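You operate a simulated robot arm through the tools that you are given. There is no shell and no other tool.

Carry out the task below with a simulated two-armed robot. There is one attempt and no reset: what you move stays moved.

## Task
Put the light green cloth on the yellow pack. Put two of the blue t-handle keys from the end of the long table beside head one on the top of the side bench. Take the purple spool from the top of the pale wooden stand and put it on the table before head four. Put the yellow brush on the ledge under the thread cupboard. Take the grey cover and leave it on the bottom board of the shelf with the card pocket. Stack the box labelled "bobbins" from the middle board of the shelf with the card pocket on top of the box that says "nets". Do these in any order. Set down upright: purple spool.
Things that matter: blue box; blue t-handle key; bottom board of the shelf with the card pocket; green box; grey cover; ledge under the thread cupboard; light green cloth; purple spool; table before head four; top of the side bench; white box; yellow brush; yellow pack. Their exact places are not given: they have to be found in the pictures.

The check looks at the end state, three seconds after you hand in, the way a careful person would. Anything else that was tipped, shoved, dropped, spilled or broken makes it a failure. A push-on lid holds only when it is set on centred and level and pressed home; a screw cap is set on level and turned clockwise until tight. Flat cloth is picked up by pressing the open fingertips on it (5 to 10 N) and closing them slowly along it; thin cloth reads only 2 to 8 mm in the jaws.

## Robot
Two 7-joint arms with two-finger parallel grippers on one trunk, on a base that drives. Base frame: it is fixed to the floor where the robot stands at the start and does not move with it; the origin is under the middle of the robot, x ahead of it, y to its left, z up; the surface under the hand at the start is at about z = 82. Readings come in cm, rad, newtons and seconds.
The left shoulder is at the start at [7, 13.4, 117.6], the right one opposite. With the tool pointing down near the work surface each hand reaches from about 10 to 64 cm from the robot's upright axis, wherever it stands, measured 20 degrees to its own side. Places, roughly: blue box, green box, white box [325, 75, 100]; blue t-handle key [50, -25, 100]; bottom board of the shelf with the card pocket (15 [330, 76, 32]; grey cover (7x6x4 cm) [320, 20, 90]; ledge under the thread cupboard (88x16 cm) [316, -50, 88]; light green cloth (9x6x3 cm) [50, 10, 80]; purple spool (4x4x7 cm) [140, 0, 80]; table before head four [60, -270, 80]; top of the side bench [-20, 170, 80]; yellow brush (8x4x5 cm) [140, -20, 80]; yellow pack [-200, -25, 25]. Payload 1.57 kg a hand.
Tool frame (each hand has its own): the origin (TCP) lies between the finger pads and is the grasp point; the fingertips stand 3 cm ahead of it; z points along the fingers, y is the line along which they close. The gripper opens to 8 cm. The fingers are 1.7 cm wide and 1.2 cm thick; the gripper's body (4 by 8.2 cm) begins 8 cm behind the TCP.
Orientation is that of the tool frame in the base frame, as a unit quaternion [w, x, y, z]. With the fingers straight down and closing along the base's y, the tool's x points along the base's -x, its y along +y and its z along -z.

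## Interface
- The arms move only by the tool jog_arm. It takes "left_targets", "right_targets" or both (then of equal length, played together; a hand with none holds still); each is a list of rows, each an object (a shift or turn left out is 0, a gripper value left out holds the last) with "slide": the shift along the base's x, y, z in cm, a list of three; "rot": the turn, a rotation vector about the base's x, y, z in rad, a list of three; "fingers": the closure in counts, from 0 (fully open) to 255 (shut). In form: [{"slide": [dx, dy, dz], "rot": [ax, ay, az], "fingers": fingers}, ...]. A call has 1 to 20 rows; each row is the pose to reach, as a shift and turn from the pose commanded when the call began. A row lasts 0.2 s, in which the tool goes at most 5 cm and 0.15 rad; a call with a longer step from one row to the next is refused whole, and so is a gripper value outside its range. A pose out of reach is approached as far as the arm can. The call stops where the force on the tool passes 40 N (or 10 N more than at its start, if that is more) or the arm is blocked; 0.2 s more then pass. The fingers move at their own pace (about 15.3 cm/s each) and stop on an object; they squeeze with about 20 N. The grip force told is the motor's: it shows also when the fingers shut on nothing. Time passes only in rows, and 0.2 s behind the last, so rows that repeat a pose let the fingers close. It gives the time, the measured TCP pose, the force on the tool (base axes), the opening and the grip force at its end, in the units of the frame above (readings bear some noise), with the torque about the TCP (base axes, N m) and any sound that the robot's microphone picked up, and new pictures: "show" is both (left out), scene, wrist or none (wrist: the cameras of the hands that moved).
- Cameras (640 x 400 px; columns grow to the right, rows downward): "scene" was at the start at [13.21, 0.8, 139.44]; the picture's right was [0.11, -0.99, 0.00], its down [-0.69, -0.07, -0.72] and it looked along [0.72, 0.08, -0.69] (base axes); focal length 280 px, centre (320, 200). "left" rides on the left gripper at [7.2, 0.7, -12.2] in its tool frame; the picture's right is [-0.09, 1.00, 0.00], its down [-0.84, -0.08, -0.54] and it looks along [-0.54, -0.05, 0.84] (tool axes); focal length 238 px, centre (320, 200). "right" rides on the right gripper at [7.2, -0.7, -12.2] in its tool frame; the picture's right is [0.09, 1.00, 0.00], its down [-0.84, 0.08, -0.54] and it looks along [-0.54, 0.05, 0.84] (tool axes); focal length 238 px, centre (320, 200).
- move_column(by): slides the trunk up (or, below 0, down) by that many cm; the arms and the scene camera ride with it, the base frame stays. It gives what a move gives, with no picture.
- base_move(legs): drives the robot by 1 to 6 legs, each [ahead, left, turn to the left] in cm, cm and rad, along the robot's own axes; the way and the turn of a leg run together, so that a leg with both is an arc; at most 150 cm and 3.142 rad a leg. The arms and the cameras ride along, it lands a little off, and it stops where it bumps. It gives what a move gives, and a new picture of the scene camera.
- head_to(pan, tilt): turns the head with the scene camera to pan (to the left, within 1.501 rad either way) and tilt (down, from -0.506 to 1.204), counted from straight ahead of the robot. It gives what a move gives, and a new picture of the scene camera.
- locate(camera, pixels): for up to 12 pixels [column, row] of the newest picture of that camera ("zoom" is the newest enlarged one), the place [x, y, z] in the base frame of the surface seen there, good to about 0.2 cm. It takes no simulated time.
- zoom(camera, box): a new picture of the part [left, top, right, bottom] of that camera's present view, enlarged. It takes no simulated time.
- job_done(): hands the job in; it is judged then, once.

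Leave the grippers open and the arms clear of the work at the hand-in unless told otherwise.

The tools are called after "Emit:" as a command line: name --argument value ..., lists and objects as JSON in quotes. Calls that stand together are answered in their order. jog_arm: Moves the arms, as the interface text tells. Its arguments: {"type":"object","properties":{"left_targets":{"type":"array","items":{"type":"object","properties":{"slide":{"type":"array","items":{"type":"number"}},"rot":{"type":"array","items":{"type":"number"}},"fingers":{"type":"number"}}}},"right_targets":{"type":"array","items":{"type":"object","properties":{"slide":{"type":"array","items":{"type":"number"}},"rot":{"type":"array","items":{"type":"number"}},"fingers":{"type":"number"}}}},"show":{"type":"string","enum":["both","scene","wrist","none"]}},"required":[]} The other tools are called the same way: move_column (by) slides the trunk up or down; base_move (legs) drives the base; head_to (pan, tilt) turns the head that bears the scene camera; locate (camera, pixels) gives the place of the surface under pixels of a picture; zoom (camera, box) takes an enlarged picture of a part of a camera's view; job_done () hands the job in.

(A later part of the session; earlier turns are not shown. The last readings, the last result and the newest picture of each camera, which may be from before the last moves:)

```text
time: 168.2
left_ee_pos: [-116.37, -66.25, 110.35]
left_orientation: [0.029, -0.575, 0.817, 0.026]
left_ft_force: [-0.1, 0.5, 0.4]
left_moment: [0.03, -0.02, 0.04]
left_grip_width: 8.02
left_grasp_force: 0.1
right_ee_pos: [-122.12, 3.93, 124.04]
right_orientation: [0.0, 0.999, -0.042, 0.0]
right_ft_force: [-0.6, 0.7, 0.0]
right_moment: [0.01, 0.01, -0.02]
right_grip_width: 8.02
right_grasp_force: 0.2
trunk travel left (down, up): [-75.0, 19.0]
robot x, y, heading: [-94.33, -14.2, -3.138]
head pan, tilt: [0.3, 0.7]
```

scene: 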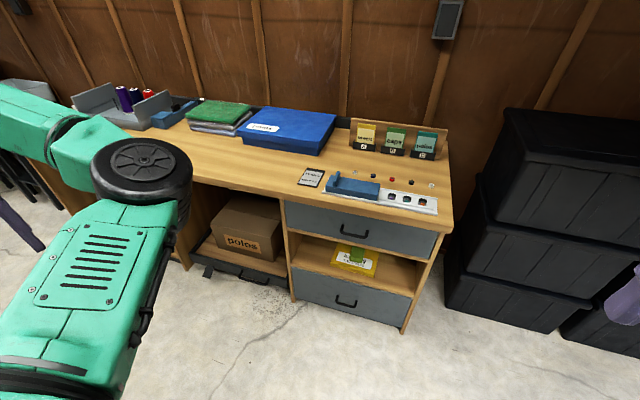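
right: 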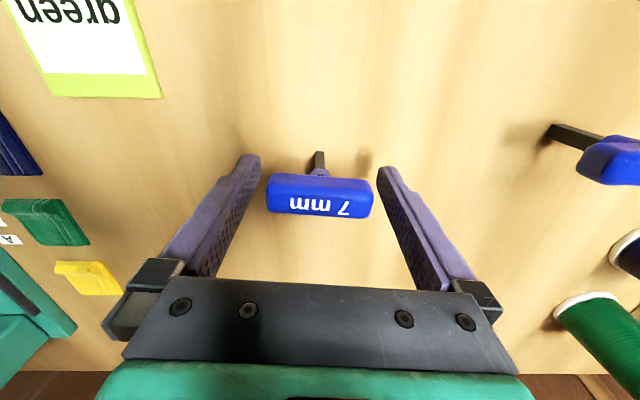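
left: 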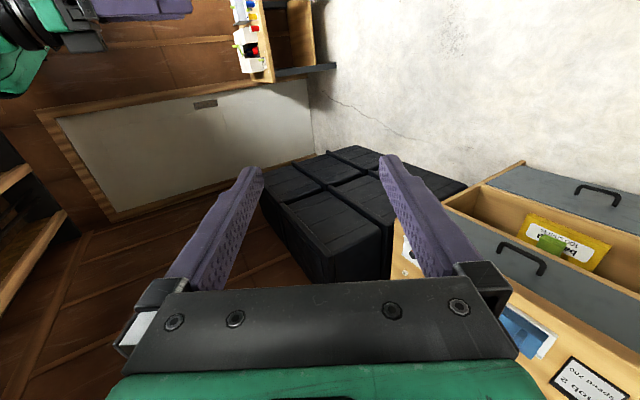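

No limits hit and the elbow shifts outward a bit. I continue 1.9 rad more, which brings the hand to its nominal orientation from the other side.

Emit:
jog_arm --left_targets '[{"rot": [0, 0, 0.14], "slide": [0, 0, 0]}, {"rot": [0, 0, 0.28], "slide": [0, 0, 0]}, {"rot": [0, 0, 0.42], "slide": [0, 0, 0]}, {"rot": [0, 0, 0.56], "slide": [0, 0, 0]}, {"rot": [0, 0, 0.7], "slide": [0, 0, 0]}, {"rot": [0, 0, 0.84], "slide": [0, 0, 0]}, {"rot": [0, 0, 0.98], "slide": [0, 0, 0]}, {"rot": [0, 0, 1.12], "slide": [0, 0, 0]}, {"rot": [0, 0, 1.26], "slide": [0, 0, 0]}, {"rot": [0, 0, 1.4], "slide": [0, 0, 0]}, {"rot": [0, 0, 1.54], "slide": [0, 0, 0]}, {"rot": [0, 0, 1.68], "slide": [0, 0, 0]}, {"rot": [0, 0, 1.82], "slide": [0, 0, 0]}, {"rot": [0, 0, 1.92], "slide": [0, 0, 0]}]' --show "scene"

```text
time: 171.2
left_ee_pos: [-93.54, -46.88, 105.29]
left_orientation: [0.004, 0.999, -0.002, -0.041]
left_ft_force: [0.3, 0.1, -0.6]
left_moment: [-0.03, 0.01, -0.03]
left_grip_width: 8.02
left_grasp_force: 0.0
left hand out of reach, approached as far as the arm can: row 4, 5, 6, 7, 8, 9, 10, 11, 12, 13, 14
right_ee_pos: [-122.01, 4.0, 123.97]
right_orientation: [0.0, 0.999, -0.042, 0.001]
right_ft_force: [0.1, -0.2, -0.2]
right_moment: [-0.02, 0.02, -0.03]
right_grip_width: 8.02
right_grasp_force: 0.0
trunk travel left (down, up): [-75.0, 19.0]
robot x, y, heading: [-94.09, -14.28, -3.14]
head pan, tilt: [0.3, 0.7]
```

scene: 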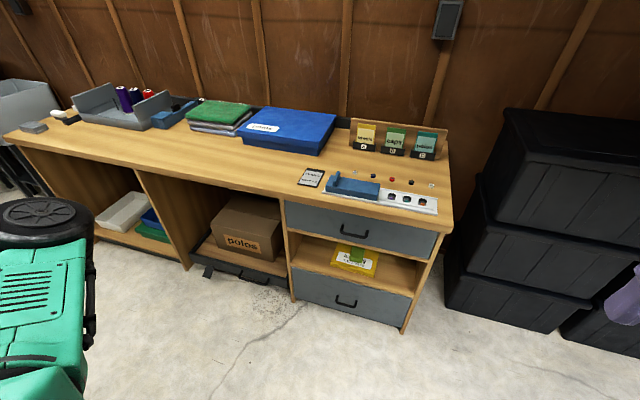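

Now the elbow is out to the left and the hand is nominally oriented. I move the hand forward to the ready place (ahead ~41, left ~21, z 113).

Emit:
jog_arm --left_targets '[{"slide": [-4, 0.5, 1]}, {"slide": [-8, 1, 2]}, {"slide": [-12, 2, 3]}, {"slide": [-16, 3, 4]}, {"slide": [-20, 4.5, 5]}, {"slide": [-24, 6, 6]}, {"slide": [-28, 7.5, 7]}, {"slide": [-32, 9, 8]}, {"slide": [-36, 10, 8]}, {"slide": [-40, 11, 8]}]' --show "scene"

```text
time: 172.3
left_ee_pos: [-96.91, -42.11, 113.8]
left_orientation: [0.017, 0.999, -0.01, -0.027]
left_ft_force: [18.0, -32.5, 2.2]
left_moment: [1.3, 0.74, -0.54]
left_grip_width: 5.18
left_grasp_force: 0.0
left hand out of reach, approached as far as the arm can: row 1, 2, 3, 4, 5
right_ee_pos: [-122.05, 4.07, 124.03]
right_orientation: [0.001, 0.999, -0.042, 0.0]
right_ft_force: [-0.2, 0.4, -0.5]
right_moment: [0.0, 0.0, 0.02]
right_grip_width: 8.0
right_grasp_force: 0.0
trunk travel left (down, up): [-75.0, 19.0]
robot x, y, heading: [-93.94, -14.85, -3.14]
head pan, tilt: [0.3, 0.7]
stopped in row 5 (left hand): the force on the tool passed its limit at 88 N (the readings are from after the stop); the commanded pose is now the measured one
```

scene: 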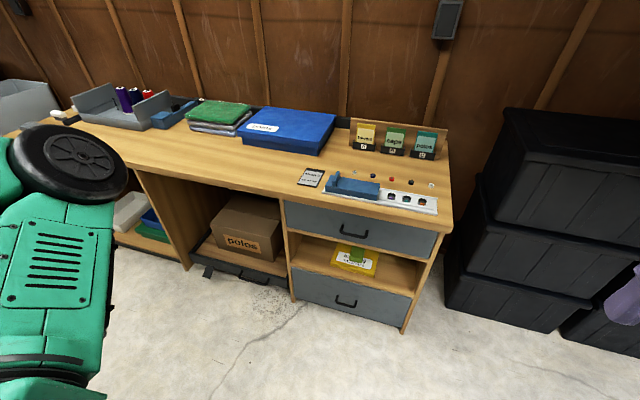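

The hand touched its own arm. I back it off outward (left and back) to relieve the contact.

Emit:
jog_arm --left_targets '[{"slide": [1, -1.5, 0]}, {"slide": [2, -3, 0]}, {"slide": [3, -5, -1]}, {"slide": [3.5, -7, -2]}, {"slide": [3.5, -9, -3]}]' --show "none"

Emit:
head_to --pan 1.2 --tilt 0.7

```text
time: 173.5
left_ee_pos: [-91.51, -48.73, 110.34]
left_orientation: [0.014, 0.999, -0.008, -0.03]
left_ft_force: [0.5, 0.1, 0.2]
left_moment: [-0.01, -0.02, 0.0]
left_grip_width: 8.02
left_grasp_force: 0.0
left hand out of reach, approached as far as the arm can: row 3, 4, 5
right_ee_pos: [-121.92, 4.02, 123.95]
right_orientation: [0.0, 0.999, -0.041, 0.0]
right_ft_force: [0.1, 0.1, 0.5]
right_moment: [0.0, 0.01, -0.04]
right_grip_width: 8.0
right_grasp_force: 0.1
trunk travel left (down, up): [-75.0, 19.0]
robot x, y, heading: [-93.92, -14.75, -3.139]
head pan, tilt: [0.3, 0.7]
```

```text
time: 174.7
left_ee_pos: [-91.61, -48.76, 110.4]
left_orientation: [0.014, 0.999, -0.008, -0.03]
left_ft_force: [0.0, 1.0, 0.2]
left_moment: [-0.01, -0.02, 0.04]
left_grip_width: 8.0
left_grasp_force: 0.0
right_ee_pos: [-121.99, 4.12, 124.04]
right_orientation: [0.001, 0.999, -0.043, 0.0]
right_ft_force: [0.2, -0.3, -0.2]
right_moment: [-0.01, 0.03, 0.0]
right_grip_width: 7.98
right_grasp_force: 0.1
trunk travel left (down, up): [-75.0, 19.0]
robot x, y, heading: [-94.06, -14.46, -3.144]
head pan, tilt: [1.201, 0.7]
```

scene: 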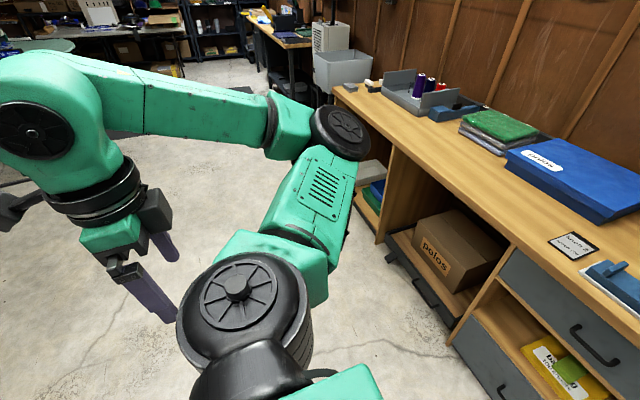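

I can see the whole arm now: elbow forward-left, hand hanging at the robot's left side. I locate its extremes to judge whether this is a good parking posture.

Emit:
locate --camera "scene" --pixels '[[360, 120], [340, 150], [370, 145], [320, 210], [40, 110], [10, 60], [150, 100], [240, 285], [100, 210], [15, 200], [350, 190], [270, 110]]'

```text
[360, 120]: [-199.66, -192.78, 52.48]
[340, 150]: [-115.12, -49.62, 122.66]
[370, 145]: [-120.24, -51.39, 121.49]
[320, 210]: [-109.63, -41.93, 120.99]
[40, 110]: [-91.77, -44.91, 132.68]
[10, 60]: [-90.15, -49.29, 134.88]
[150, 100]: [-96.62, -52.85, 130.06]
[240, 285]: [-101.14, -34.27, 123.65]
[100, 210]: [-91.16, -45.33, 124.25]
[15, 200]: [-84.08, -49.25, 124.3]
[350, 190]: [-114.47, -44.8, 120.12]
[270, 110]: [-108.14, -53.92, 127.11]
```

This is a compact parking posture for the left arm (at most 28 cm ahead, 42 cm to the left). I'll do the rest with the right arm. Now I turn around and drive round the table's left end toward the stand: first turn, then to the aisle.

Emit:
base_move --legs '[[0, 0, 1.57], [0, 0, 1.57], [74, 0, 0], [0, 106, 0]]'

Emit:
head_to --pan -0.2 --tilt 0.5

```text
time: 191.5
left_ee_pos: [-22.5, 126.46, 110.4]
left_orientation: [0.03, 0.009, 0.999, 0.014]
left_ft_force: [0.2, -0.6, 0.2]
left_moment: [0.02, 0.04, -0.02]
left_grip_width: 8.0
left_grasp_force: 0.0
right_ee_pos: [7.73, 73.65, 124.1]
right_orientation: [0.0, 0.043, 0.999, 0.001]
right_ft_force: [0.1, 0.7, 0.1]
right_moment: [0.01, -0.03, 0.0]
right_grip_width: 7.99
right_grasp_force: 0.1
trunk travel left (down, up): [-75.0, 19.0]
robot x, y, heading: [-19.92, 92.22, -0.003]
head pan, tilt: [1.201, 0.7]
```

scene: 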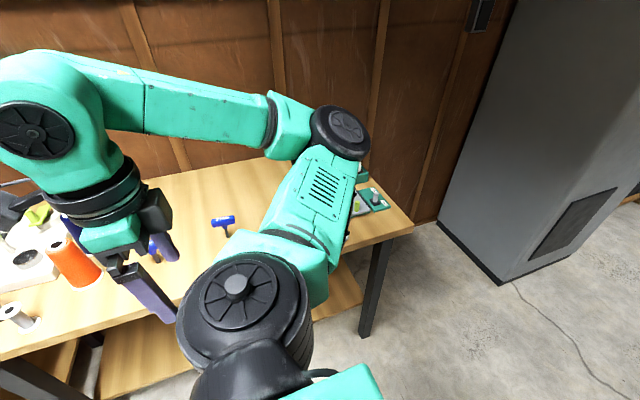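

```text
time: 193.0
left_ee_pos: [-22.55, 126.51, 110.46]
left_orientation: [0.03, 0.009, 0.999, 0.014]
left_ft_force: [-0.2, 0.0, 0.5]
left_moment: [-0.05, -0.01, 0.03]
left_grip_width: 8.0
left_grasp_force: 0.1
right_ee_pos: [7.71, 73.66, 124.09]
right_orientation: [0.0, 0.042, 0.999, 0.001]
right_ft_force: [-0.2, -0.3, -0.1]
right_moment: [-0.02, 0.0, 0.0]
right_grip_width: 8.0
right_grasp_force: 0.0
trunk travel left (down, up): [-75.0, 19.0]
robot x, y, heading: [-20.27, 92.13, 0.006]
head pan, tilt: [-0.201, 0.499]
```

scene: 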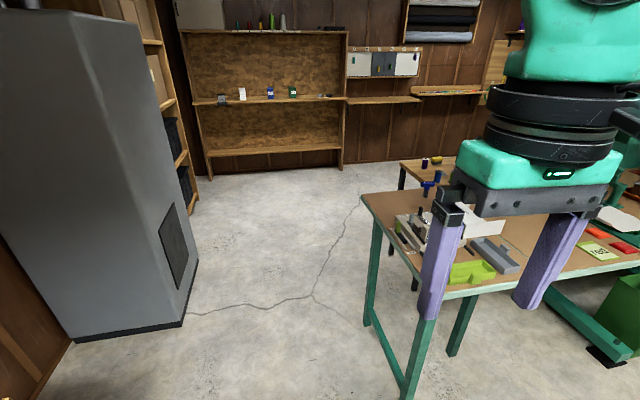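

The aisle ahead is clear. I drive 150 cm ahead, drifting 4 cm right, then turn right to face the stand.

Emit:
base_move --legs '[[150, -4, 0], [8, 0, 0], [0, 0, -1.57]]'

Emit:
head_to --pan -0.05 --tilt 0.7

```text
refused: leg 1 is longer than a leg can be; nothing moved
```

```text
time: 193.7
left_ee_pos: [-22.7, 126.43, 110.38]
left_orientation: [0.03, 0.01, 0.999, 0.014]
left_ft_force: [0.0, 0.4, 0.7]
left_moment: [0.03, -0.01, 0.03]
left_grip_width: 8.0
left_grasp_force: 0.0
right_ee_pos: [7.85, 73.67, 124.05]
right_orientation: [0.0, 0.043, 0.999, 0.001]
right_ft_force: [0.4, -0.2, -0.6]
right_moment: [-0.02, 0.01, -0.04]
right_grip_width: 8.0
right_grasp_force: 0.0
trunk travel left (down, up): [-75.0, 19.0]
robot x, y, heading: [-20.15, 92.09, 0.0]
head pan, tilt: [-0.051, 0.7]
```

scene: 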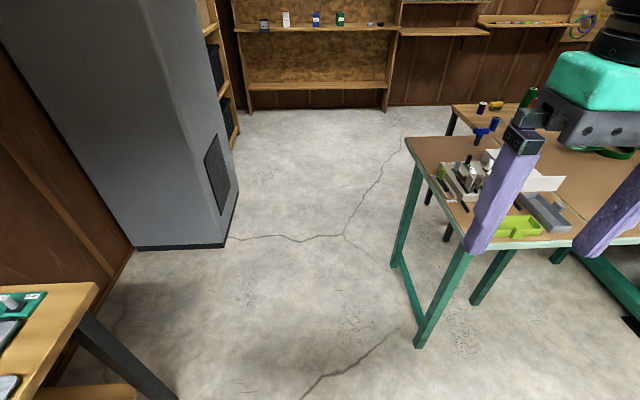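

Emit:
base_move --legs '[[100, -4, 0], [58, 0, 0], [0, 0, -1.57]]'

```text
time: 205.6
left_ee_pos: [171.67, 90.43, 110.31]
left_orientation: [0.031, 0.713, 0.7, -0.012]
left_ft_force: [-0.5, -0.3, -0.4]
left_moment: [0.05, 0.04, -0.01]
left_grip_width: 8.0
left_grasp_force: 0.0
right_ee_pos: [118.75, 60.15, 124.01]
right_orientation: [0.0, 0.737, 0.676, 0.0]
right_ft_force: [0.3, 1.1, -0.2]
right_moment: [-0.01, 0.0, 0.01]
right_grip_width: 7.97
right_grasp_force: 0.0
trunk travel left (down, up): [-75.0, 19.0]
robot x, y, heading: [137.33, 87.98, -1.574]
head pan, tilt: [-0.051, 0.7]
```

scene: 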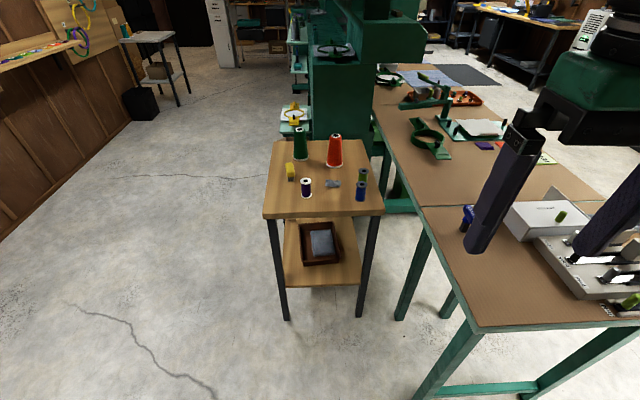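

The stand is in front. I zoom in and locate the things on it.

Emit:
zoom --camera "scene" --box '[250, 110, 400, 230]'

Emit:
locate --camera "scene" --pixels '[[306, 180], [306, 195], [290, 166], [291, 177], [361, 186], [364, 175], [332, 183], [300, 145], [335, 155], [265, 215], [381, 212], [300, 205]]'

```text
3.33 times, centred on (325, 170) of scene
```

zoom: 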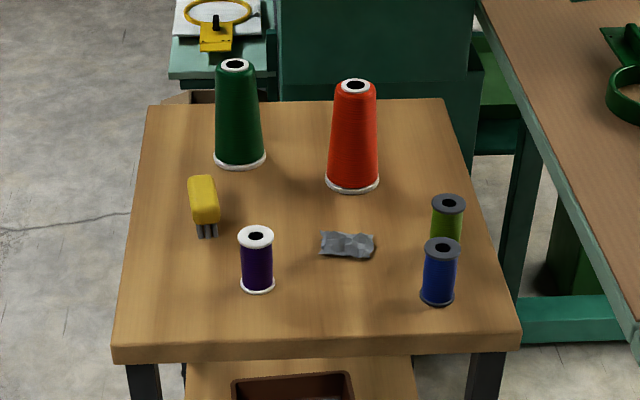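

```text
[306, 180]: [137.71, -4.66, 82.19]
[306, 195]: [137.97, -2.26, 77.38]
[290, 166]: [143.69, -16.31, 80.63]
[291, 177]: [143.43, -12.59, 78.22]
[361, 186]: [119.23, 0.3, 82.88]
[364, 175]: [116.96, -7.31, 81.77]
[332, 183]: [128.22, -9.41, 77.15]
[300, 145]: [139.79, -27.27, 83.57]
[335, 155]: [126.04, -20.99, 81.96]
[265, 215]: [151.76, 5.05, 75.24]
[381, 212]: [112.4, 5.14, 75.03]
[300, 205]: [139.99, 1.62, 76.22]
```

Stand top z=76.2. Purple spool stands at about (137.8,-4.4), the brush at (143.6,-16.3) with its long side along y. The spool is in the brush's way, so I take the spool first to head four. I drive closer: 45 cm ahead and 12 cm to the left.

Emit:
base_move --legs '[[0, 12, 0], [45, 0, 0]]'

Emit:
zoom --camera "scene" --box '[280, 150, 520, 300]'

```text
time: 209.2
left_ee_pos: [183.43, 45.5, 110.41]
left_orientation: [0.031, 0.714, 0.699, -0.012]
left_ft_force: [0.9, 0.1, 0.1]
left_moment: [0.0, -0.01, 0.0]
left_grip_width: 8.03
left_grasp_force: 0.1
right_ee_pos: [130.6, 15.38, 124.07]
right_orientation: [0.001, 0.737, 0.676, 0.0]
right_ft_force: [0.0, 0.3, 0.2]
right_moment: [0.01, 0.05, 0.01]
right_grip_width: 8.0
right_grasp_force: 0.0
trunk travel left (down, up): [-75.0, 19.0]
robot x, y, heading: [149.36, 43.35, -1.574]
head pan, tilt: [-0.051, 0.7]
```

scene: 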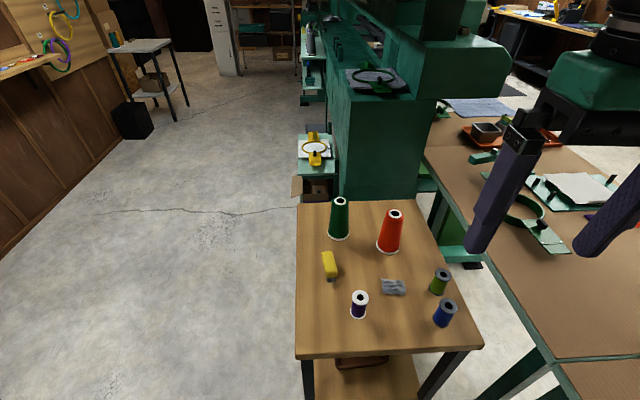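

```text
2.67 times, centred on (400, 225) of scene
```

zoom: 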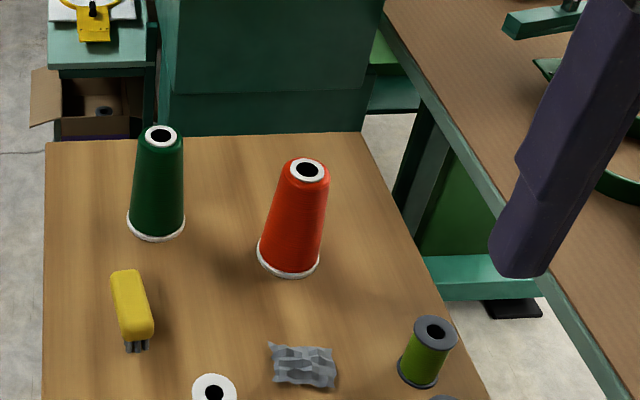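

Emit:
locate --camera "scene" --pixels '[[360, 293], [360, 303], [358, 316], [351, 300], [368, 300], [330, 264], [326, 254], [334, 276], [445, 315], [393, 287], [372, 330], [338, 272]]'

Emit:
zoom --camera "scene" --box '[310, 240, 410, 330]'

```text
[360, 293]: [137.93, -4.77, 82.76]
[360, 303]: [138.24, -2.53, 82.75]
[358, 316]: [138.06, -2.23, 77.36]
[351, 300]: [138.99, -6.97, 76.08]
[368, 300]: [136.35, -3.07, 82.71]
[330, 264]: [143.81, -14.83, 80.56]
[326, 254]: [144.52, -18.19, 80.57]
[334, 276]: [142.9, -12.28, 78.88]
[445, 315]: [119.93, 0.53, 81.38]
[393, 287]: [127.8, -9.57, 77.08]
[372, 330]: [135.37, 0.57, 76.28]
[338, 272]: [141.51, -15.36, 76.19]
```

```text
4.44 times, centred on (360, 285) of scene
```

zoom: 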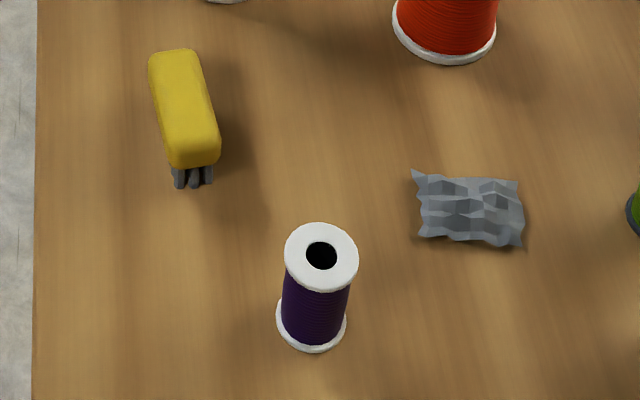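

Spool top centre is at about (138.05,-3.9), top z=82.75. I move the right hand over it at height, then down to z≈92.

Emit:
jog_arm --right_targets '[{"slide": [1.5, -4, -1], "fingers": 0}, {"slide": [3, -8, -3]}, {"slide": [4.5, -12, -5]}, {"slide": [6, -16, -8]}, {"slide": [7.4, -19.3, -11]}, {"slide": [7.4, -19.3, -15.5]}, {"slide": [7.4, -19.3, -20]}, {"slide": [7.4, -19.3, -24.5]}, {"slide": [7.4, -19.3, -29]}, {"slide": [7.4, -19.3, -31.5]}, {"slide": [7.4, -19.3, -31.5]}]' --show "both"

```text
refused: row 4 steps farther than a row can; nothing moved
```

Emit:
jog_arm --right_targets '[{"slide": [1.5, -4, -1], "fingers": 0}, {"slide": [3, -8, -3]}, {"slide": [4.5, -12, -5]}, {"slide": [6, -15.8, -7]}, {"slide": [7.4, -19.3, -10]}, {"slide": [7.4, -19.3, -14.5]}, {"slide": [7.4, -19.3, -19]}, {"slide": [7.4, -19.3, -23.5]}, {"slide": [7.4, -19.3, -28]}, {"slide": [7.4, -19.3, -31.5]}, {"slide": [7.4, -19.3, -31.5]}]' --show "both"

```text
time: 211.6
left_ee_pos: [183.42, 45.4, 110.43]
left_orientation: [0.03, 0.714, 0.7, -0.012]
left_ft_force: [-0.1, 0.1, -0.3]
left_moment: [0.0, 0.0, -0.01]
left_grip_width: 7.96
left_grasp_force: 0.0
right_ee_pos: [138.15, -4.04, 92.42]
right_orientation: [0.0, 0.737, 0.676, 0.0]
right_ft_force: [0.3, 0.0, -0.3]
right_moment: [0.0, 0.02, 0.04]
right_grip_width: 7.97
right_grasp_force: 0.1
trunk travel left (down, up): [-75.0, 19.0]
robot x, y, heading: [148.76, 43.17, -1.57]
head pan, tilt: [-0.051, 0.7]
```

scene: 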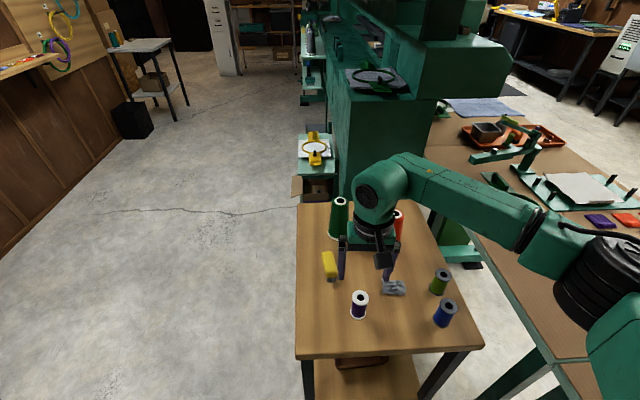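
right: 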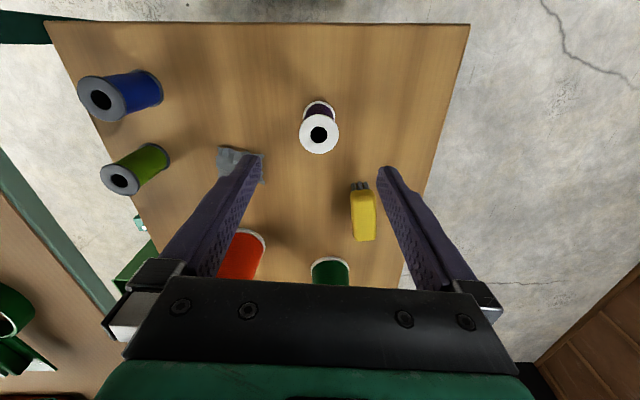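

I check the spool's top centre in the wrist view at (319,134).

Emit:
locate --camera "right" --pixels '[[302, 134], [336, 134], [319, 150], [319, 122], [352, 190], [372, 205]]'

```text
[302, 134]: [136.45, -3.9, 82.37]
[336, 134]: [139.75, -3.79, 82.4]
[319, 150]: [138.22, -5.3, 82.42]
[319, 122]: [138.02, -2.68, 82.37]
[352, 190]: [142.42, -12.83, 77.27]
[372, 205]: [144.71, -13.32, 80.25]
```

Aligned. I descend to z≈80.2 and close on the spool.

Emit:
jog_arm --right_targets '[{"slide": [0, 0.15, -4]}, {"slide": [0, 0.15, -8]}, {"slide": [0, 0.15, -11]}, {"slide": [0, 0.15, -12.2]}, {"slide": [0, 0.15, -12.2]}, {"slide": [0, 0.15, -12.2], "fingers": 90}, {"slide": [0, 0.15, -12.2], "fingers": 110}, {"slide": [0, 0.15, -12.2], "fingers": 255}, {"slide": [0, 0.15, -12.2], "fingers": 255}, {"slide": [0, 0.15, -12.2], "fingers": 255}]' --show "wrist"

```text
time: 213.8
left_ee_pos: [183.44, 45.51, 110.51]
left_orientation: [0.031, 0.714, 0.7, -0.011]
left_ft_force: [0.1, 0.1, -1.1]
left_moment: [0.01, -0.05, -0.02]
left_grip_width: 8.0
left_grasp_force: 0.1
right_ee_pos: [137.96, -4.02, 80.48]
right_orientation: [0.0, 0.737, 0.676, -0.001]
right_ft_force: [0.2, -0.2, -0.4]
right_moment: [0.01, 0.01, 0.04]
right_grip_width: 3.63
right_grasp_force: 20.4
trunk travel left (down, up): [-75.0, 19.0]
robot x, y, heading: [149.34, 43.1, -1.575]
head pan, tilt: [-0.051, 0.7]
```

right: 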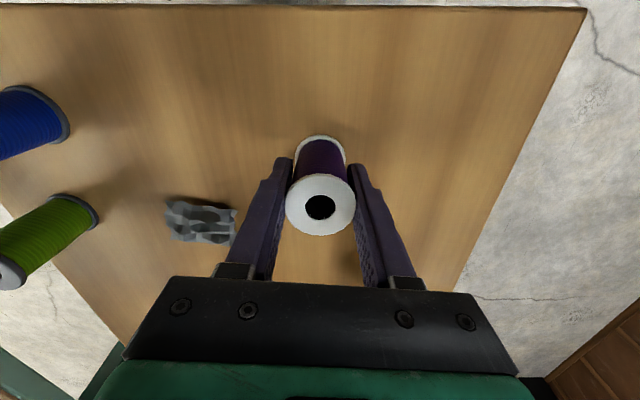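

Gripped (3.6 cm); the spool's bottom is about 4.2 cm below the TCP. I lift it straight up.

Emit:
jog_arm --right_targets '[{"slide": [0, 0, 1]}, {"slide": [0, 0, 3]}, {"slide": [0, 0, 7]}, {"slide": [0, 0, 11.5]}, {"slide": [0, 0, 16]}, {"slide": [0, 0, 20.5]}, {"slide": [0, 0, 25]}, {"slide": [0, 3, 28]}, {"slide": [-1, 7, 30]}, {"slide": [-2, 11, 32]}]' --show "both"

```text
time: 216.0
left_ee_pos: [183.43, 45.58, 110.52]
left_orientation: [0.032, 0.714, 0.7, -0.011]
left_ft_force: [-0.6, -0.3, 0.1]
left_moment: [-0.03, 0.0, -0.03]
left_grip_width: 7.99
left_grasp_force: 0.0
right_ee_pos: [135.94, 7.23, 112.37]
right_orientation: [0.002, 0.737, 0.676, 0.0]
right_ft_force: [0.4, 0.5, 0.3]
right_moment: [-0.02, -0.03, 0.0]
right_grip_width: 3.65
right_grasp_force: 19.8
trunk travel left (down, up): [-75.0, 19.0]
robot x, y, heading: [149.35, 43.12, -1.568]
head pan, tilt: [-0.051, 0.7]
```

scene: 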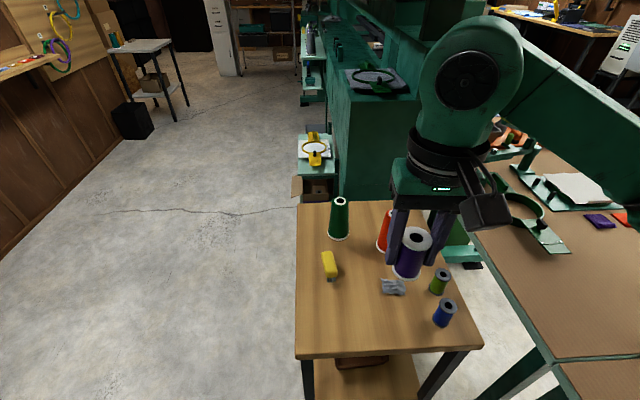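
right: 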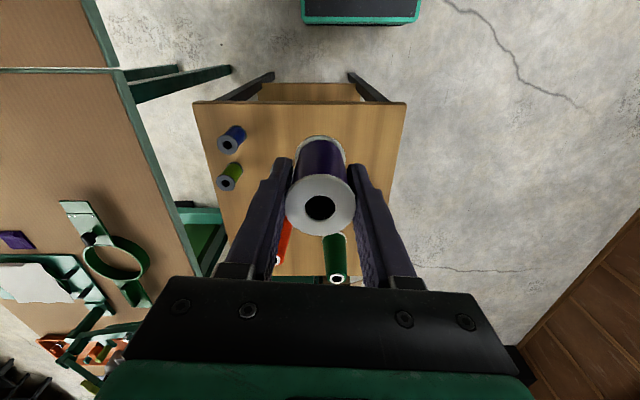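

The spool is held upright. I raise it a bit and pull it in, then back away from the stand and go sideways past the table's end, toward the front aisle.

Emit:
jog_arm --right_targets '[{"slide": [-1, 3, 2]}, {"slide": [-2, 6, 4]}, {"slide": [-3, 8, 6]}]' --show "none"

Emit:
base_move --legs '[[-47, 0, 0], [0, -85, 0], [0, -85, 0]]'

Emit:
head_to --pan 0.2 --tilt 0.5

```text
time: 216.8
left_ee_pos: [183.44, 45.48, 110.32]
left_orientation: [0.03, 0.714, 0.699, -0.011]
left_ft_force: [-0.7, -0.9, 0.0]
left_moment: [-0.03, 0.02, -0.02]
left_grip_width: 8.01
left_grasp_force: 0.0
right_ee_pos: [133.0, 15.15, 118.34]
right_orientation: [0.001, 0.737, 0.676, 0.001]
right_ft_force: [-0.2, 1.4, -0.4]
right_moment: [0.02, 0.0, -0.05]
right_grip_width: 3.65
right_grasp_force: 20.4
trunk travel left (down, up): [-75.0, 19.0]
robot x, y, heading: [149.21, 42.8, -1.57]
head pan, tilt: [-0.051, 0.7]
```

```text
time: 227.8
left_ee_pos: [13.3, 93.49, 110.27]
left_orientation: [0.03, 0.715, 0.698, -0.012]
left_ft_force: [-0.2, -0.2, 0.2]
left_moment: [0.01, -0.01, -0.04]
left_grip_width: 7.99
left_grasp_force: 0.1
right_ee_pos: [-37.26, 63.22, 118.31]
right_orientation: [-0.001, 0.738, 0.675, 0.0]
right_ft_force: [0.6, 0.5, -0.4]
right_moment: [-0.01, 0.02, 0.0]
right_grip_width: 3.63
right_grasp_force: 19.5
trunk travel left (down, up): [-75.0, 19.0]
robot x, y, heading: [-21.05, 91.18, -1.58]
head pan, tilt: [-0.051, 0.7]
```

scene: 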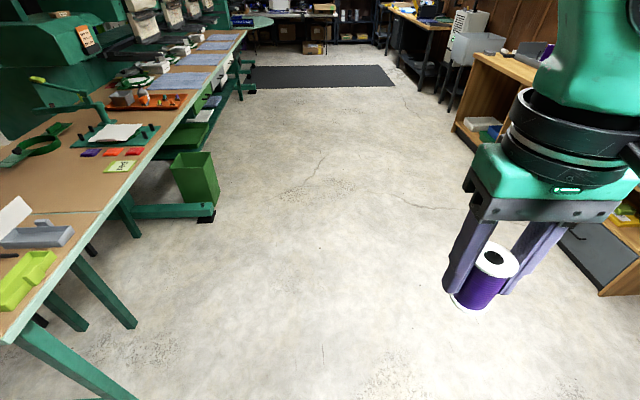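

```text
time: 228.6
left_ee_pos: [13.13, 93.43, 110.45]
left_orientation: [0.031, 0.715, 0.698, -0.011]
left_ft_force: [0.5, 0.8, 0.2]
left_moment: [0.0, -0.02, -0.01]
left_grip_width: 7.99
left_grasp_force: 0.0
right_ee_pos: [-37.37, 63.17, 118.37]
right_orientation: [0.0, 0.739, 0.674, 0.0]
right_ft_force: [0.8, 0.5, -1.0]
right_moment: [-0.01, 0.02, -0.01]
right_grip_width: 3.62
right_grasp_force: 20.0
trunk travel left (down, up): [-75.0, 19.0]
robot x, y, heading: [-21.03, 91.6, -1.573]
head pan, tilt: [0.201, 0.499]
```

scene: 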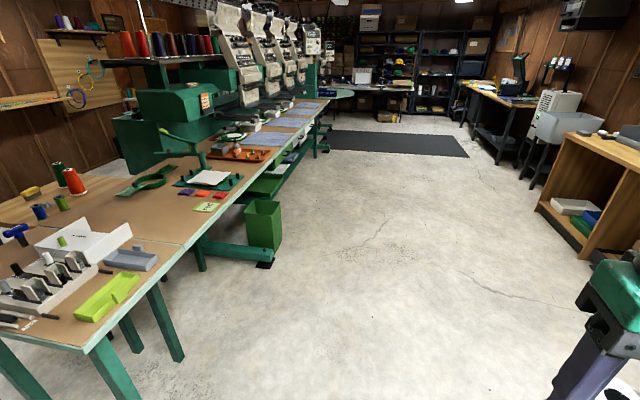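

The long table with four heads lies ahead. I zoom to identify head four and the fabric pads before the heads.

Emit:
zoom --camera "scene" --box '[180, 0, 360, 180]'

Emit:
locate --camera "scene" --pixels '[[262, 136], [288, 121], [308, 104], [235, 153], [320, 98], [232, 60], [262, 52], [283, 50], [297, 48], [340, 93]]'

```text
2.22 times, centred on (270, 90) of scene
```

zoom: 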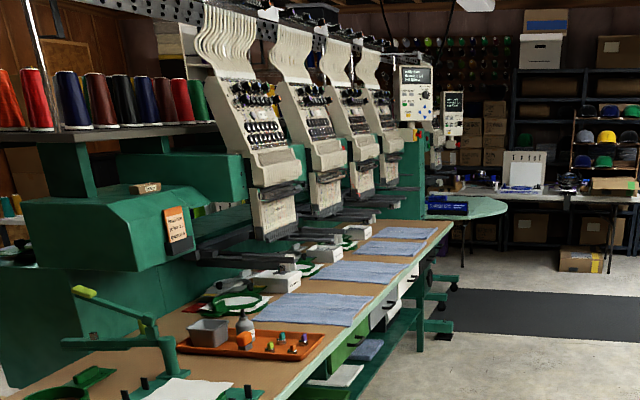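

```text
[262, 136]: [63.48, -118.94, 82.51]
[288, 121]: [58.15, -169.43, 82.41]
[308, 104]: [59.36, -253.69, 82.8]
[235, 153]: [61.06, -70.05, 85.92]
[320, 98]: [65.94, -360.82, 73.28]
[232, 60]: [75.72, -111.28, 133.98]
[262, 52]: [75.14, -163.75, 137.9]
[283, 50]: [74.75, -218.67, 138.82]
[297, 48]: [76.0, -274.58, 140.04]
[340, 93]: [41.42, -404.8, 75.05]
```

Heads one to four are at y≈-111, -164, -219 and -275. I check the green bin and floor obstacles along my lane at x=-21 before driving.

Emit:
locate --camera "scene" --pixels '[[265, 265], [248, 225], [282, 210], [325, 150], [330, 132], [400, 145], [470, 155], [330, 130]]'

```text
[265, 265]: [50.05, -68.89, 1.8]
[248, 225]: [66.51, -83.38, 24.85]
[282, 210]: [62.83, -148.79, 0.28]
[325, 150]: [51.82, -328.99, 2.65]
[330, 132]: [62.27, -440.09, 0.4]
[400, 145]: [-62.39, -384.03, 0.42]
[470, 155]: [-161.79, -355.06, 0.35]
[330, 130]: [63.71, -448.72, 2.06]
```

The lane is clear. I drive 345 cm along the aisle, then turn left to face the table before head four.

Emit:
base_move --legs '[[120, 0, 0], [120, 0, 0], [105, 0, 0], [0, 0, 1.573]]'

Emit:
head_to --pan -0.1 --tilt 0.5

```text
time: 249.2
left_ee_pos: [-26.16, -219.51, 110.46]
left_orientation: [0.029, 0.007, 0.999, 0.014]
left_ft_force: [-0.3, -0.9, -0.4]
left_moment: [0.03, -0.01, 0.02]
left_grip_width: 7.99
left_grasp_force: 0.1
right_ee_pos: [4.59, -269.82, 118.36]
right_orientation: [0.0, 0.039, 0.999, 0.001]
right_ft_force: [-0.1, 0.5, -0.9]
right_moment: [-0.01, -0.01, -0.03]
right_grip_width: 3.63
right_grasp_force: 20.0
trunk travel left (down, up): [-75.0, 19.0]
robot x, y, heading: [-23.41, -253.72, 0.005]
head pan, tilt: [0.201, 0.499]
```

scene: 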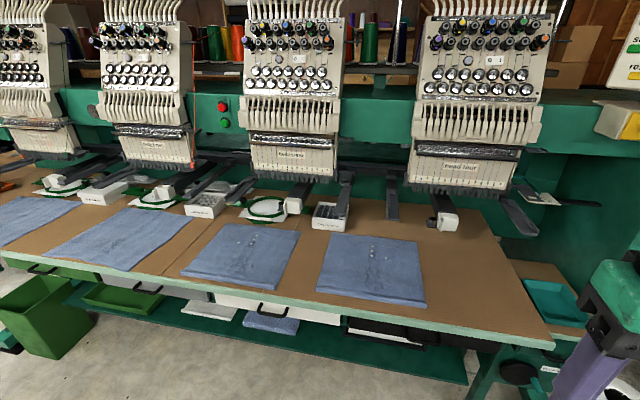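

```text
time: 250.0
left_ee_pos: [-26.03, -219.65, 110.41]
left_orientation: [0.03, 0.007, 0.999, 0.014]
left_ft_force: [-0.5, 0.3, 0.2]
left_moment: [0.04, -0.02, -0.03]
left_grip_width: 7.99
left_grasp_force: 0.0
right_ee_pos: [4.71, -269.84, 118.44]
right_orientation: [0.0, 0.039, 0.999, 0.0]
right_ft_force: [-0.7, -0.2, -1.3]
right_moment: [-0.02, 0.02, 0.03]
right_grip_width: 3.64
right_grasp_force: 19.7
trunk travel left (down, up): [-75.0, 19.0]
robot x, y, heading: [-23.75, -253.48, 0.003]
head pan, tilt: [-0.099, 0.499]
```

scene: 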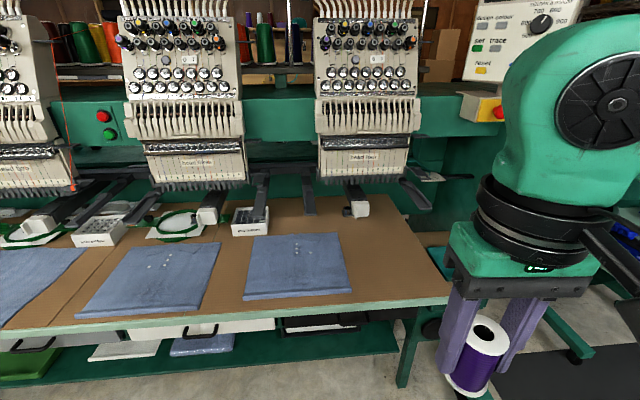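

I zoom to read the head labels and find free table area before head four.

Emit:
zoom --camera "scene" --box '[130, 130, 460, 320]'

Emit:
locate --camera "scene" --pixels '[[365, 158], [198, 160], [297, 262], [344, 288], [246, 298], [240, 238], [335, 232], [380, 270], [400, 240], [445, 297], [355, 208], [390, 288]]'

```text
1.94 times, centred on (295, 225) of scene
```

zoom: 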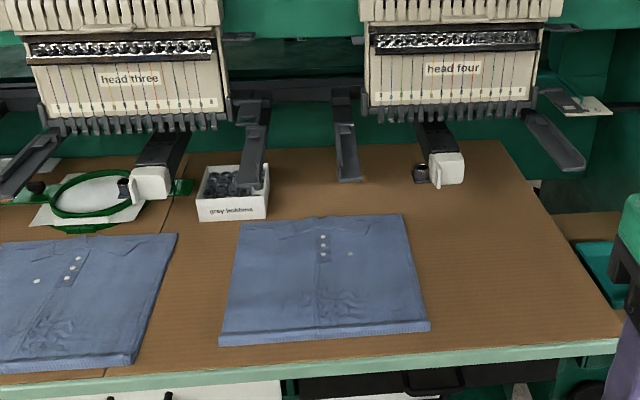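

```text
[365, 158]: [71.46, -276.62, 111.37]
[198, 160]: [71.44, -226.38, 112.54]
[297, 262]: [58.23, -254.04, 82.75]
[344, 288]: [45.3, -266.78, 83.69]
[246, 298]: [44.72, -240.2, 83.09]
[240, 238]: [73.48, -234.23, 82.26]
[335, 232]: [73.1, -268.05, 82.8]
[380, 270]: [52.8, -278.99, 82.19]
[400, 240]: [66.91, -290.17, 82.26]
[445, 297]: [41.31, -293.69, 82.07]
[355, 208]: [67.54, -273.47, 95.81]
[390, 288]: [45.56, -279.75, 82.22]
```

Labels read "head three" (y=-226) and "head four" (y=-276.6). The bare table before head four at about (54,-276.5), z=82.2, is free beside the shirt (edge y≈-268). I drive 29 cm ahead.

Emit:
base_move --legs '[[29, 0, 0]]'

Emit:
locate --camera "scene" --pixels '[[320, 300], [400, 330], [360, 330], [430, 300]]'

```text
time: 252.0
left_ee_pos: [2.61, -219.43, 110.42]
left_orientation: [0.03, 0.007, 0.999, 0.014]
left_ft_force: [0.7, 0.6, -1.2]
left_moment: [-0.01, 0.01, 0.0]
left_grip_width: 8.0
left_grasp_force: 0.1
right_ee_pos: [33.42, -269.55, 118.44]
right_orientation: [0.001, 0.039, 0.999, 0.001]
right_ft_force: [0.0, 0.3, 0.9]
right_moment: [0.01, -0.01, 0.04]
right_grip_width: 3.64
right_grasp_force: 19.4
trunk travel left (down, up): [-75.0, 19.0]
robot x, y, heading: [5.26, -253.51, 0.009]
head pan, tilt: [-0.099, 0.499]
```

scene: 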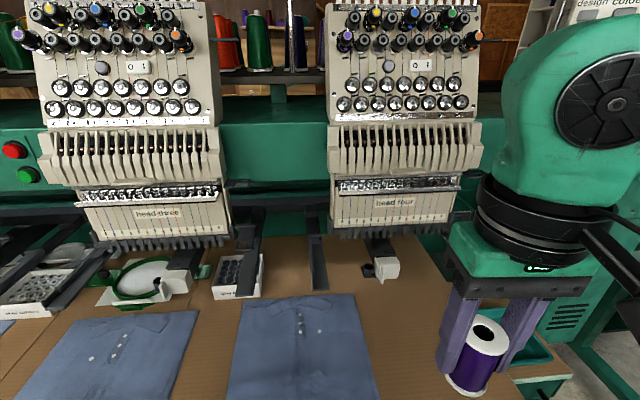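

```text
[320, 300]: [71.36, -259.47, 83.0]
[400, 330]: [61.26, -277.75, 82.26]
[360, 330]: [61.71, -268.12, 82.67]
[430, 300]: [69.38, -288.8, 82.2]
```

I move the right hand to (53.5,-276.5) and lower to z≈90.

Emit:
jog_arm --right_targets '[{"slide": [4.5, -1.6, 0]}, {"slide": [9, -3.2, 0]}, {"slide": [13.5, -4.8, -1]}, {"slide": [17.5, -6.2, -3]}, {"slide": [20, -7, -6]}, {"slide": [20, -7, -10.5]}, {"slide": [20, -7, -15]}, {"slide": [20, -7, -19.5]}, {"slide": [20, -7, -24]}, {"slide": [20, -7, -28]}, {"slide": [20, -7, -28]}]' --show "both"

```text
time: 254.4
left_ee_pos: [2.74, -219.47, 110.46]
left_orientation: [0.03, 0.007, 0.999, 0.014]
left_ft_force: [-0.6, -0.2, -0.1]
left_moment: [0.02, 0.01, 0.01]
left_grip_width: 7.99
left_grasp_force: 0.0
right_ee_pos: [53.52, -276.57, 90.37]
right_orientation: [-0.001, 0.039, 0.999, 0.001]
right_ft_force: [-1.0, 1.1, -1.1]
right_moment: [0.0, -0.01, -0.01]
right_grip_width: 3.63
right_grasp_force: 20.5
trunk travel left (down, up): [-75.0, 19.0]
robot x, y, heading: [5.27, -253.09, 0.004]
head pan, tilt: [-0.099, 0.499]
```

scene: 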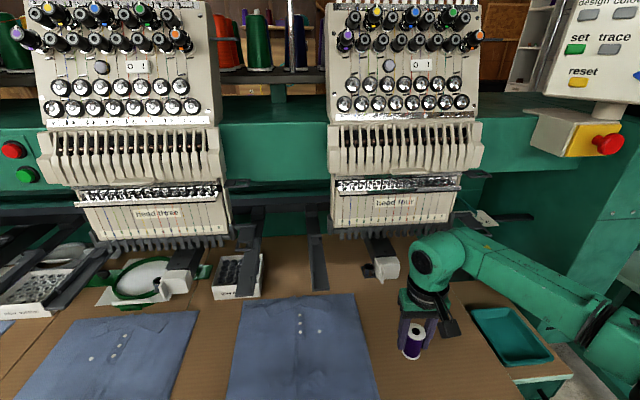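
right: 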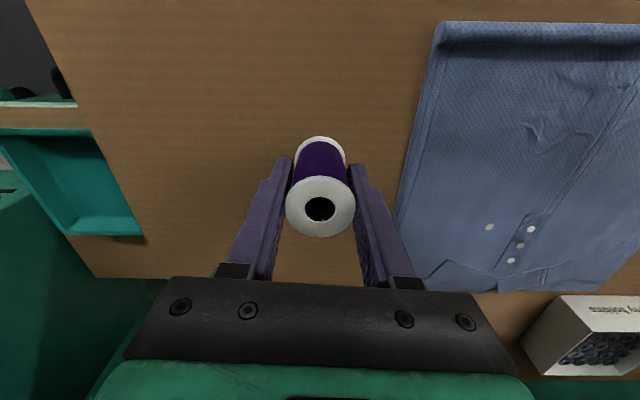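

The bare table is under the spool. I lower 3.6 cm, then feel for contact in small steps.

Emit:
jog_arm --right_targets '[{"slide": [0, 0, -1.5]}, {"slide": [0, 0, -2.8]}, {"slide": [0, 0, -3.5]}, {"slide": [0, 0, -3.5]}]' --show "none"

Emit:
jog_arm --right_targets '[{"slide": [0, 0, -0.15]}, {"slide": [0, 0, -0.3]}, {"slide": [0, 0, -0.3]}]' --show "none"

Emit:
jog_arm --right_targets '[{"slide": [0, 0, -0.1]}, {"slide": [0, 0, -0.15]}, {"slide": [0, 0, -0.15]}]' --show "none"

```text
time: 255.4
left_ee_pos: [2.72, -219.48, 110.35]
left_orientation: [0.03, 0.006, 0.999, 0.014]
left_ft_force: [-0.3, 0.3, -0.6]
left_moment: [0.0, 0.0, -0.01]
left_grip_width: 8.02
left_grasp_force: 0.0
right_ee_pos: [53.54, -276.55, 86.92]
right_orientation: [0.0, 0.039, 0.999, 0.001]
right_ft_force: [-0.4, 0.2, -0.4]
right_moment: [0.01, 0.03, 0.0]
right_grip_width: 3.65
right_grasp_force: 19.9
trunk travel left (down, up): [-75.0, 19.0]
robot x, y, heading: [5.38, -253.71, 0.002]
head pan, tilt: [-0.099, 0.499]
```

```text
time: 256.2
left_ee_pos: [2.79, -219.43, 110.41]
left_orientation: [0.03, 0.006, 0.999, 0.013]
left_ft_force: [0.8, 0.0, 0.0]
left_moment: [-0.03, 0.02, 0.05]
left_grip_width: 8.0
left_grasp_force: 0.1
right_ee_pos: [53.68, -276.52, 86.45]
right_orientation: [0.0, 0.039, 0.999, 0.001]
right_ft_force: [-0.2, -0.1, 0.0]
right_moment: [-0.03, 0.0, 0.01]
right_grip_width: 3.63
right_grasp_force: 20.4
trunk travel left (down, up): [-75.0, 19.0]
robot x, y, heading: [5.21, -253.93, 0.012]
head pan, tilt: [-0.099, 0.499]
```

```text
time: 257.0
left_ee_pos: [2.86, -219.53, 110.45]
left_orientation: [0.029, 0.007, 0.999, 0.014]
left_ft_force: [-0.1, 0.0, 0.3]
left_moment: [0.0, -0.03, 0.0]
left_grip_width: 7.99
left_grasp_force: 0.2
right_ee_pos: [53.58, -276.67, 86.47]
right_orientation: [0.001, 0.04, 0.999, 0.001]
right_ft_force: [-0.5, -0.5, 3.4]
right_moment: [-0.04, 0.01, 0.0]
right_grip_width: 3.63
right_grasp_force: 19.6
trunk travel left (down, up): [-75.0, 19.0]
robot x, y, heading: [5.28, -253.4, 0.008]
head pan, tilt: [-0.099, 0.499]
```

Contact (3.4 N). I open the fingers gradually.

Emit:
jog_arm --right_targets '[{"slide": [0, 0, 0], "fingers": 134}, {"slide": [0, 0, 0], "fingers": 124}, {"slide": [0, 0, 0], "fingers": 100}, {"slide": [0, 0, 0], "fingers": 60}, {"slide": [0, 0, 0], "fingers": 10}, {"slide": [0, 0, 0], "fingers": 0}, {"slide": [0, 0, 0], "fingers": 0}]' --show "wrist"

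```text
time: 258.6
left_ee_pos: [2.69, -219.44, 110.42]
left_orientation: [0.03, 0.007, 0.999, 0.013]
left_ft_force: [0.9, 0.9, -0.5]
left_moment: [0.01, 0.0, -0.03]
left_grip_width: 8.0
left_grasp_force: 0.0
right_ee_pos: [53.6, -276.55, 86.39]
right_orientation: [0.0, 0.039, 0.999, 0.001]
right_ft_force: [0.0, -0.4, -0.1]
right_moment: [-0.02, -0.03, 0.01]
right_grip_width: 7.99
right_grasp_force: 0.1
trunk travel left (down, up): [-75.0, 19.0]
robot x, y, heading: [5.36, -253.87, 0.008]
head pan, tilt: [-0.099, 0.499]
```

right: 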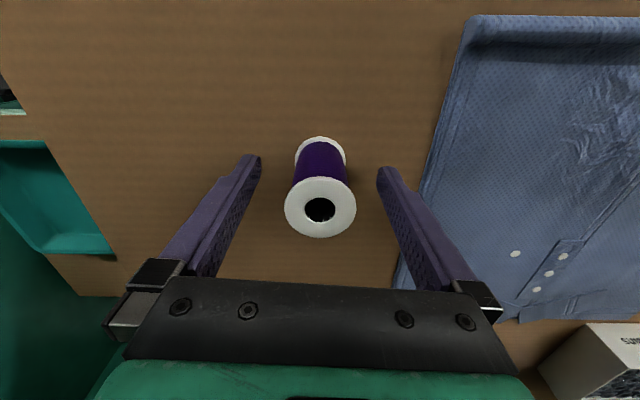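

The spool stands upright. I lift the hand straight up and draw it back.

Emit:
jog_arm --right_targets '[{"slide": [0, 0, 2], "fingers": 0}, {"slide": [0, 0, 6]}, {"slide": [0, 0, 10.5]}, {"slide": [0, 0, 15]}, {"slide": [0, 0, 19.5]}, {"slide": [-3, 1, 23]}, {"slide": [-7, 2.4, 25]}, {"slide": [-11, 3.8, 27]}, {"slide": [-15, 5.2, 29]}, {"slide": [-19, 6.5, 31]}]' --show "scene"

```text
time: 260.8
left_ee_pos: [2.66, -219.38, 110.3]
left_orientation: [0.031, 0.006, 0.999, 0.014]
left_ft_force: [-0.2, -0.5, -0.6]
left_moment: [0.01, -0.02, -0.01]
left_grip_width: 8.0
left_grasp_force: 0.1
right_ee_pos: [34.25, -269.98, 117.37]
right_orientation: [0.001, 0.041, 0.999, 0.0]
right_ft_force: [0.0, -0.1, -0.2]
right_moment: [-0.02, 0.0, 0.01]
right_grip_width: 7.98
right_grasp_force: 0.1
trunk travel left (down, up): [-75.0, 19.0]
robot x, y, heading: [5.15, -253.74, 0.005]
head pan, tilt: [-0.099, 0.499]
```

scene: 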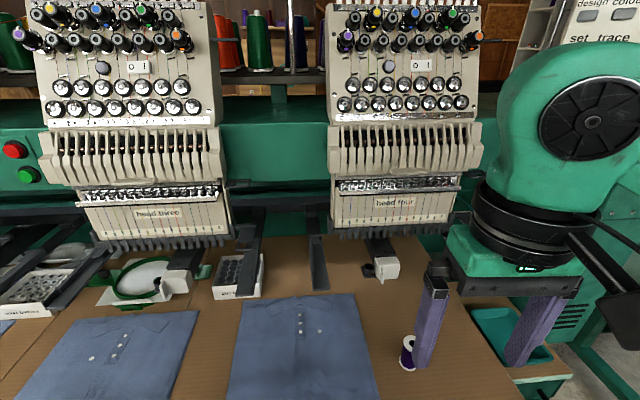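

The spool stands before head four. Next the brush. I back away and drive back along the aisle and round the table's end to the stand.

Emit:
base_move --legs '[[-29, 0, 0], [0, 115, 0], [0, 115, 0], [0, 113, 0]]'

Emit:
base_move --legs '[[100, 0, 0], [80, 0, 0], [0, 0, -1.573]]'

```text
time: 279.1
left_ee_pos: [-28.46, 124.05, 110.42]
left_orientation: [0.03, 0.001, 0.999, 0.015]
left_ft_force: [0.2, 0.8, 0.0]
left_moment: [0.0, -0.05, -0.02]
left_grip_width: 8.0
left_grasp_force: 0.1
right_ee_pos: [3.71, 73.76, 117.36]
right_orientation: [0.0, 0.035, 0.999, 0.001]
right_ft_force: [0.4, 0.9, -0.4]
right_moment: [0.0, 0.04, -0.01]
right_grip_width: 7.99
right_grasp_force: 0.0
trunk travel left (down, up): [-75.0, 19.0]
robot x, y, heading: [-25.54, 90.01, 0.02]
head pan, tilt: [-0.099, 0.499]
```

scene: 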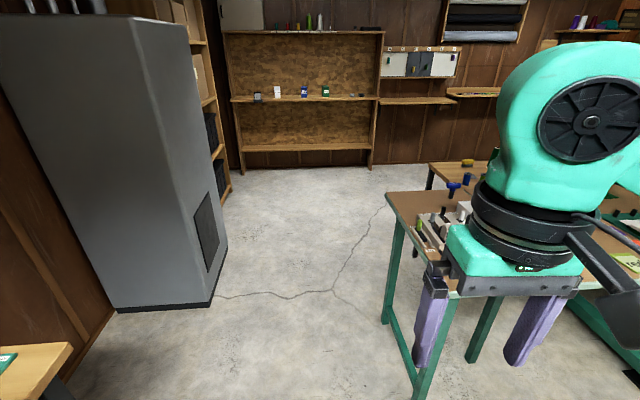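

```text
time: 292.1
left_ee_pos: [188.42, 94.55, 110.39]
left_orientation: [0.03, 0.713, 0.7, -0.011]
left_ft_force: [0.2, -0.2, 0.7]
left_moment: [-0.04, 0.01, -0.01]
left_grip_width: 8.0
left_grasp_force: 0.0
right_ee_pos: [137.47, 63.02, 117.32]
right_orientation: [0.0, 0.737, 0.676, 0.001]
right_ft_force: [0.4, 0.9, 0.9]
right_moment: [0.0, 0.03, -0.03]
right_grip_width: 8.0
right_grasp_force: 0.1
trunk travel left (down, up): [-75.0, 19.0]
robot x, y, heading: [154.48, 92.64, -1.571]
head pan, tilt: [-0.099, 0.499]
```

scene: 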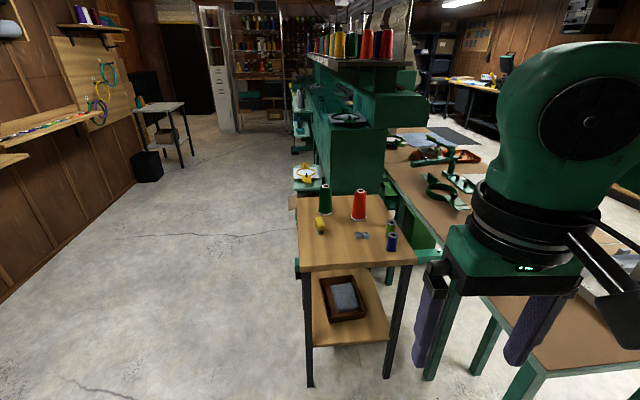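

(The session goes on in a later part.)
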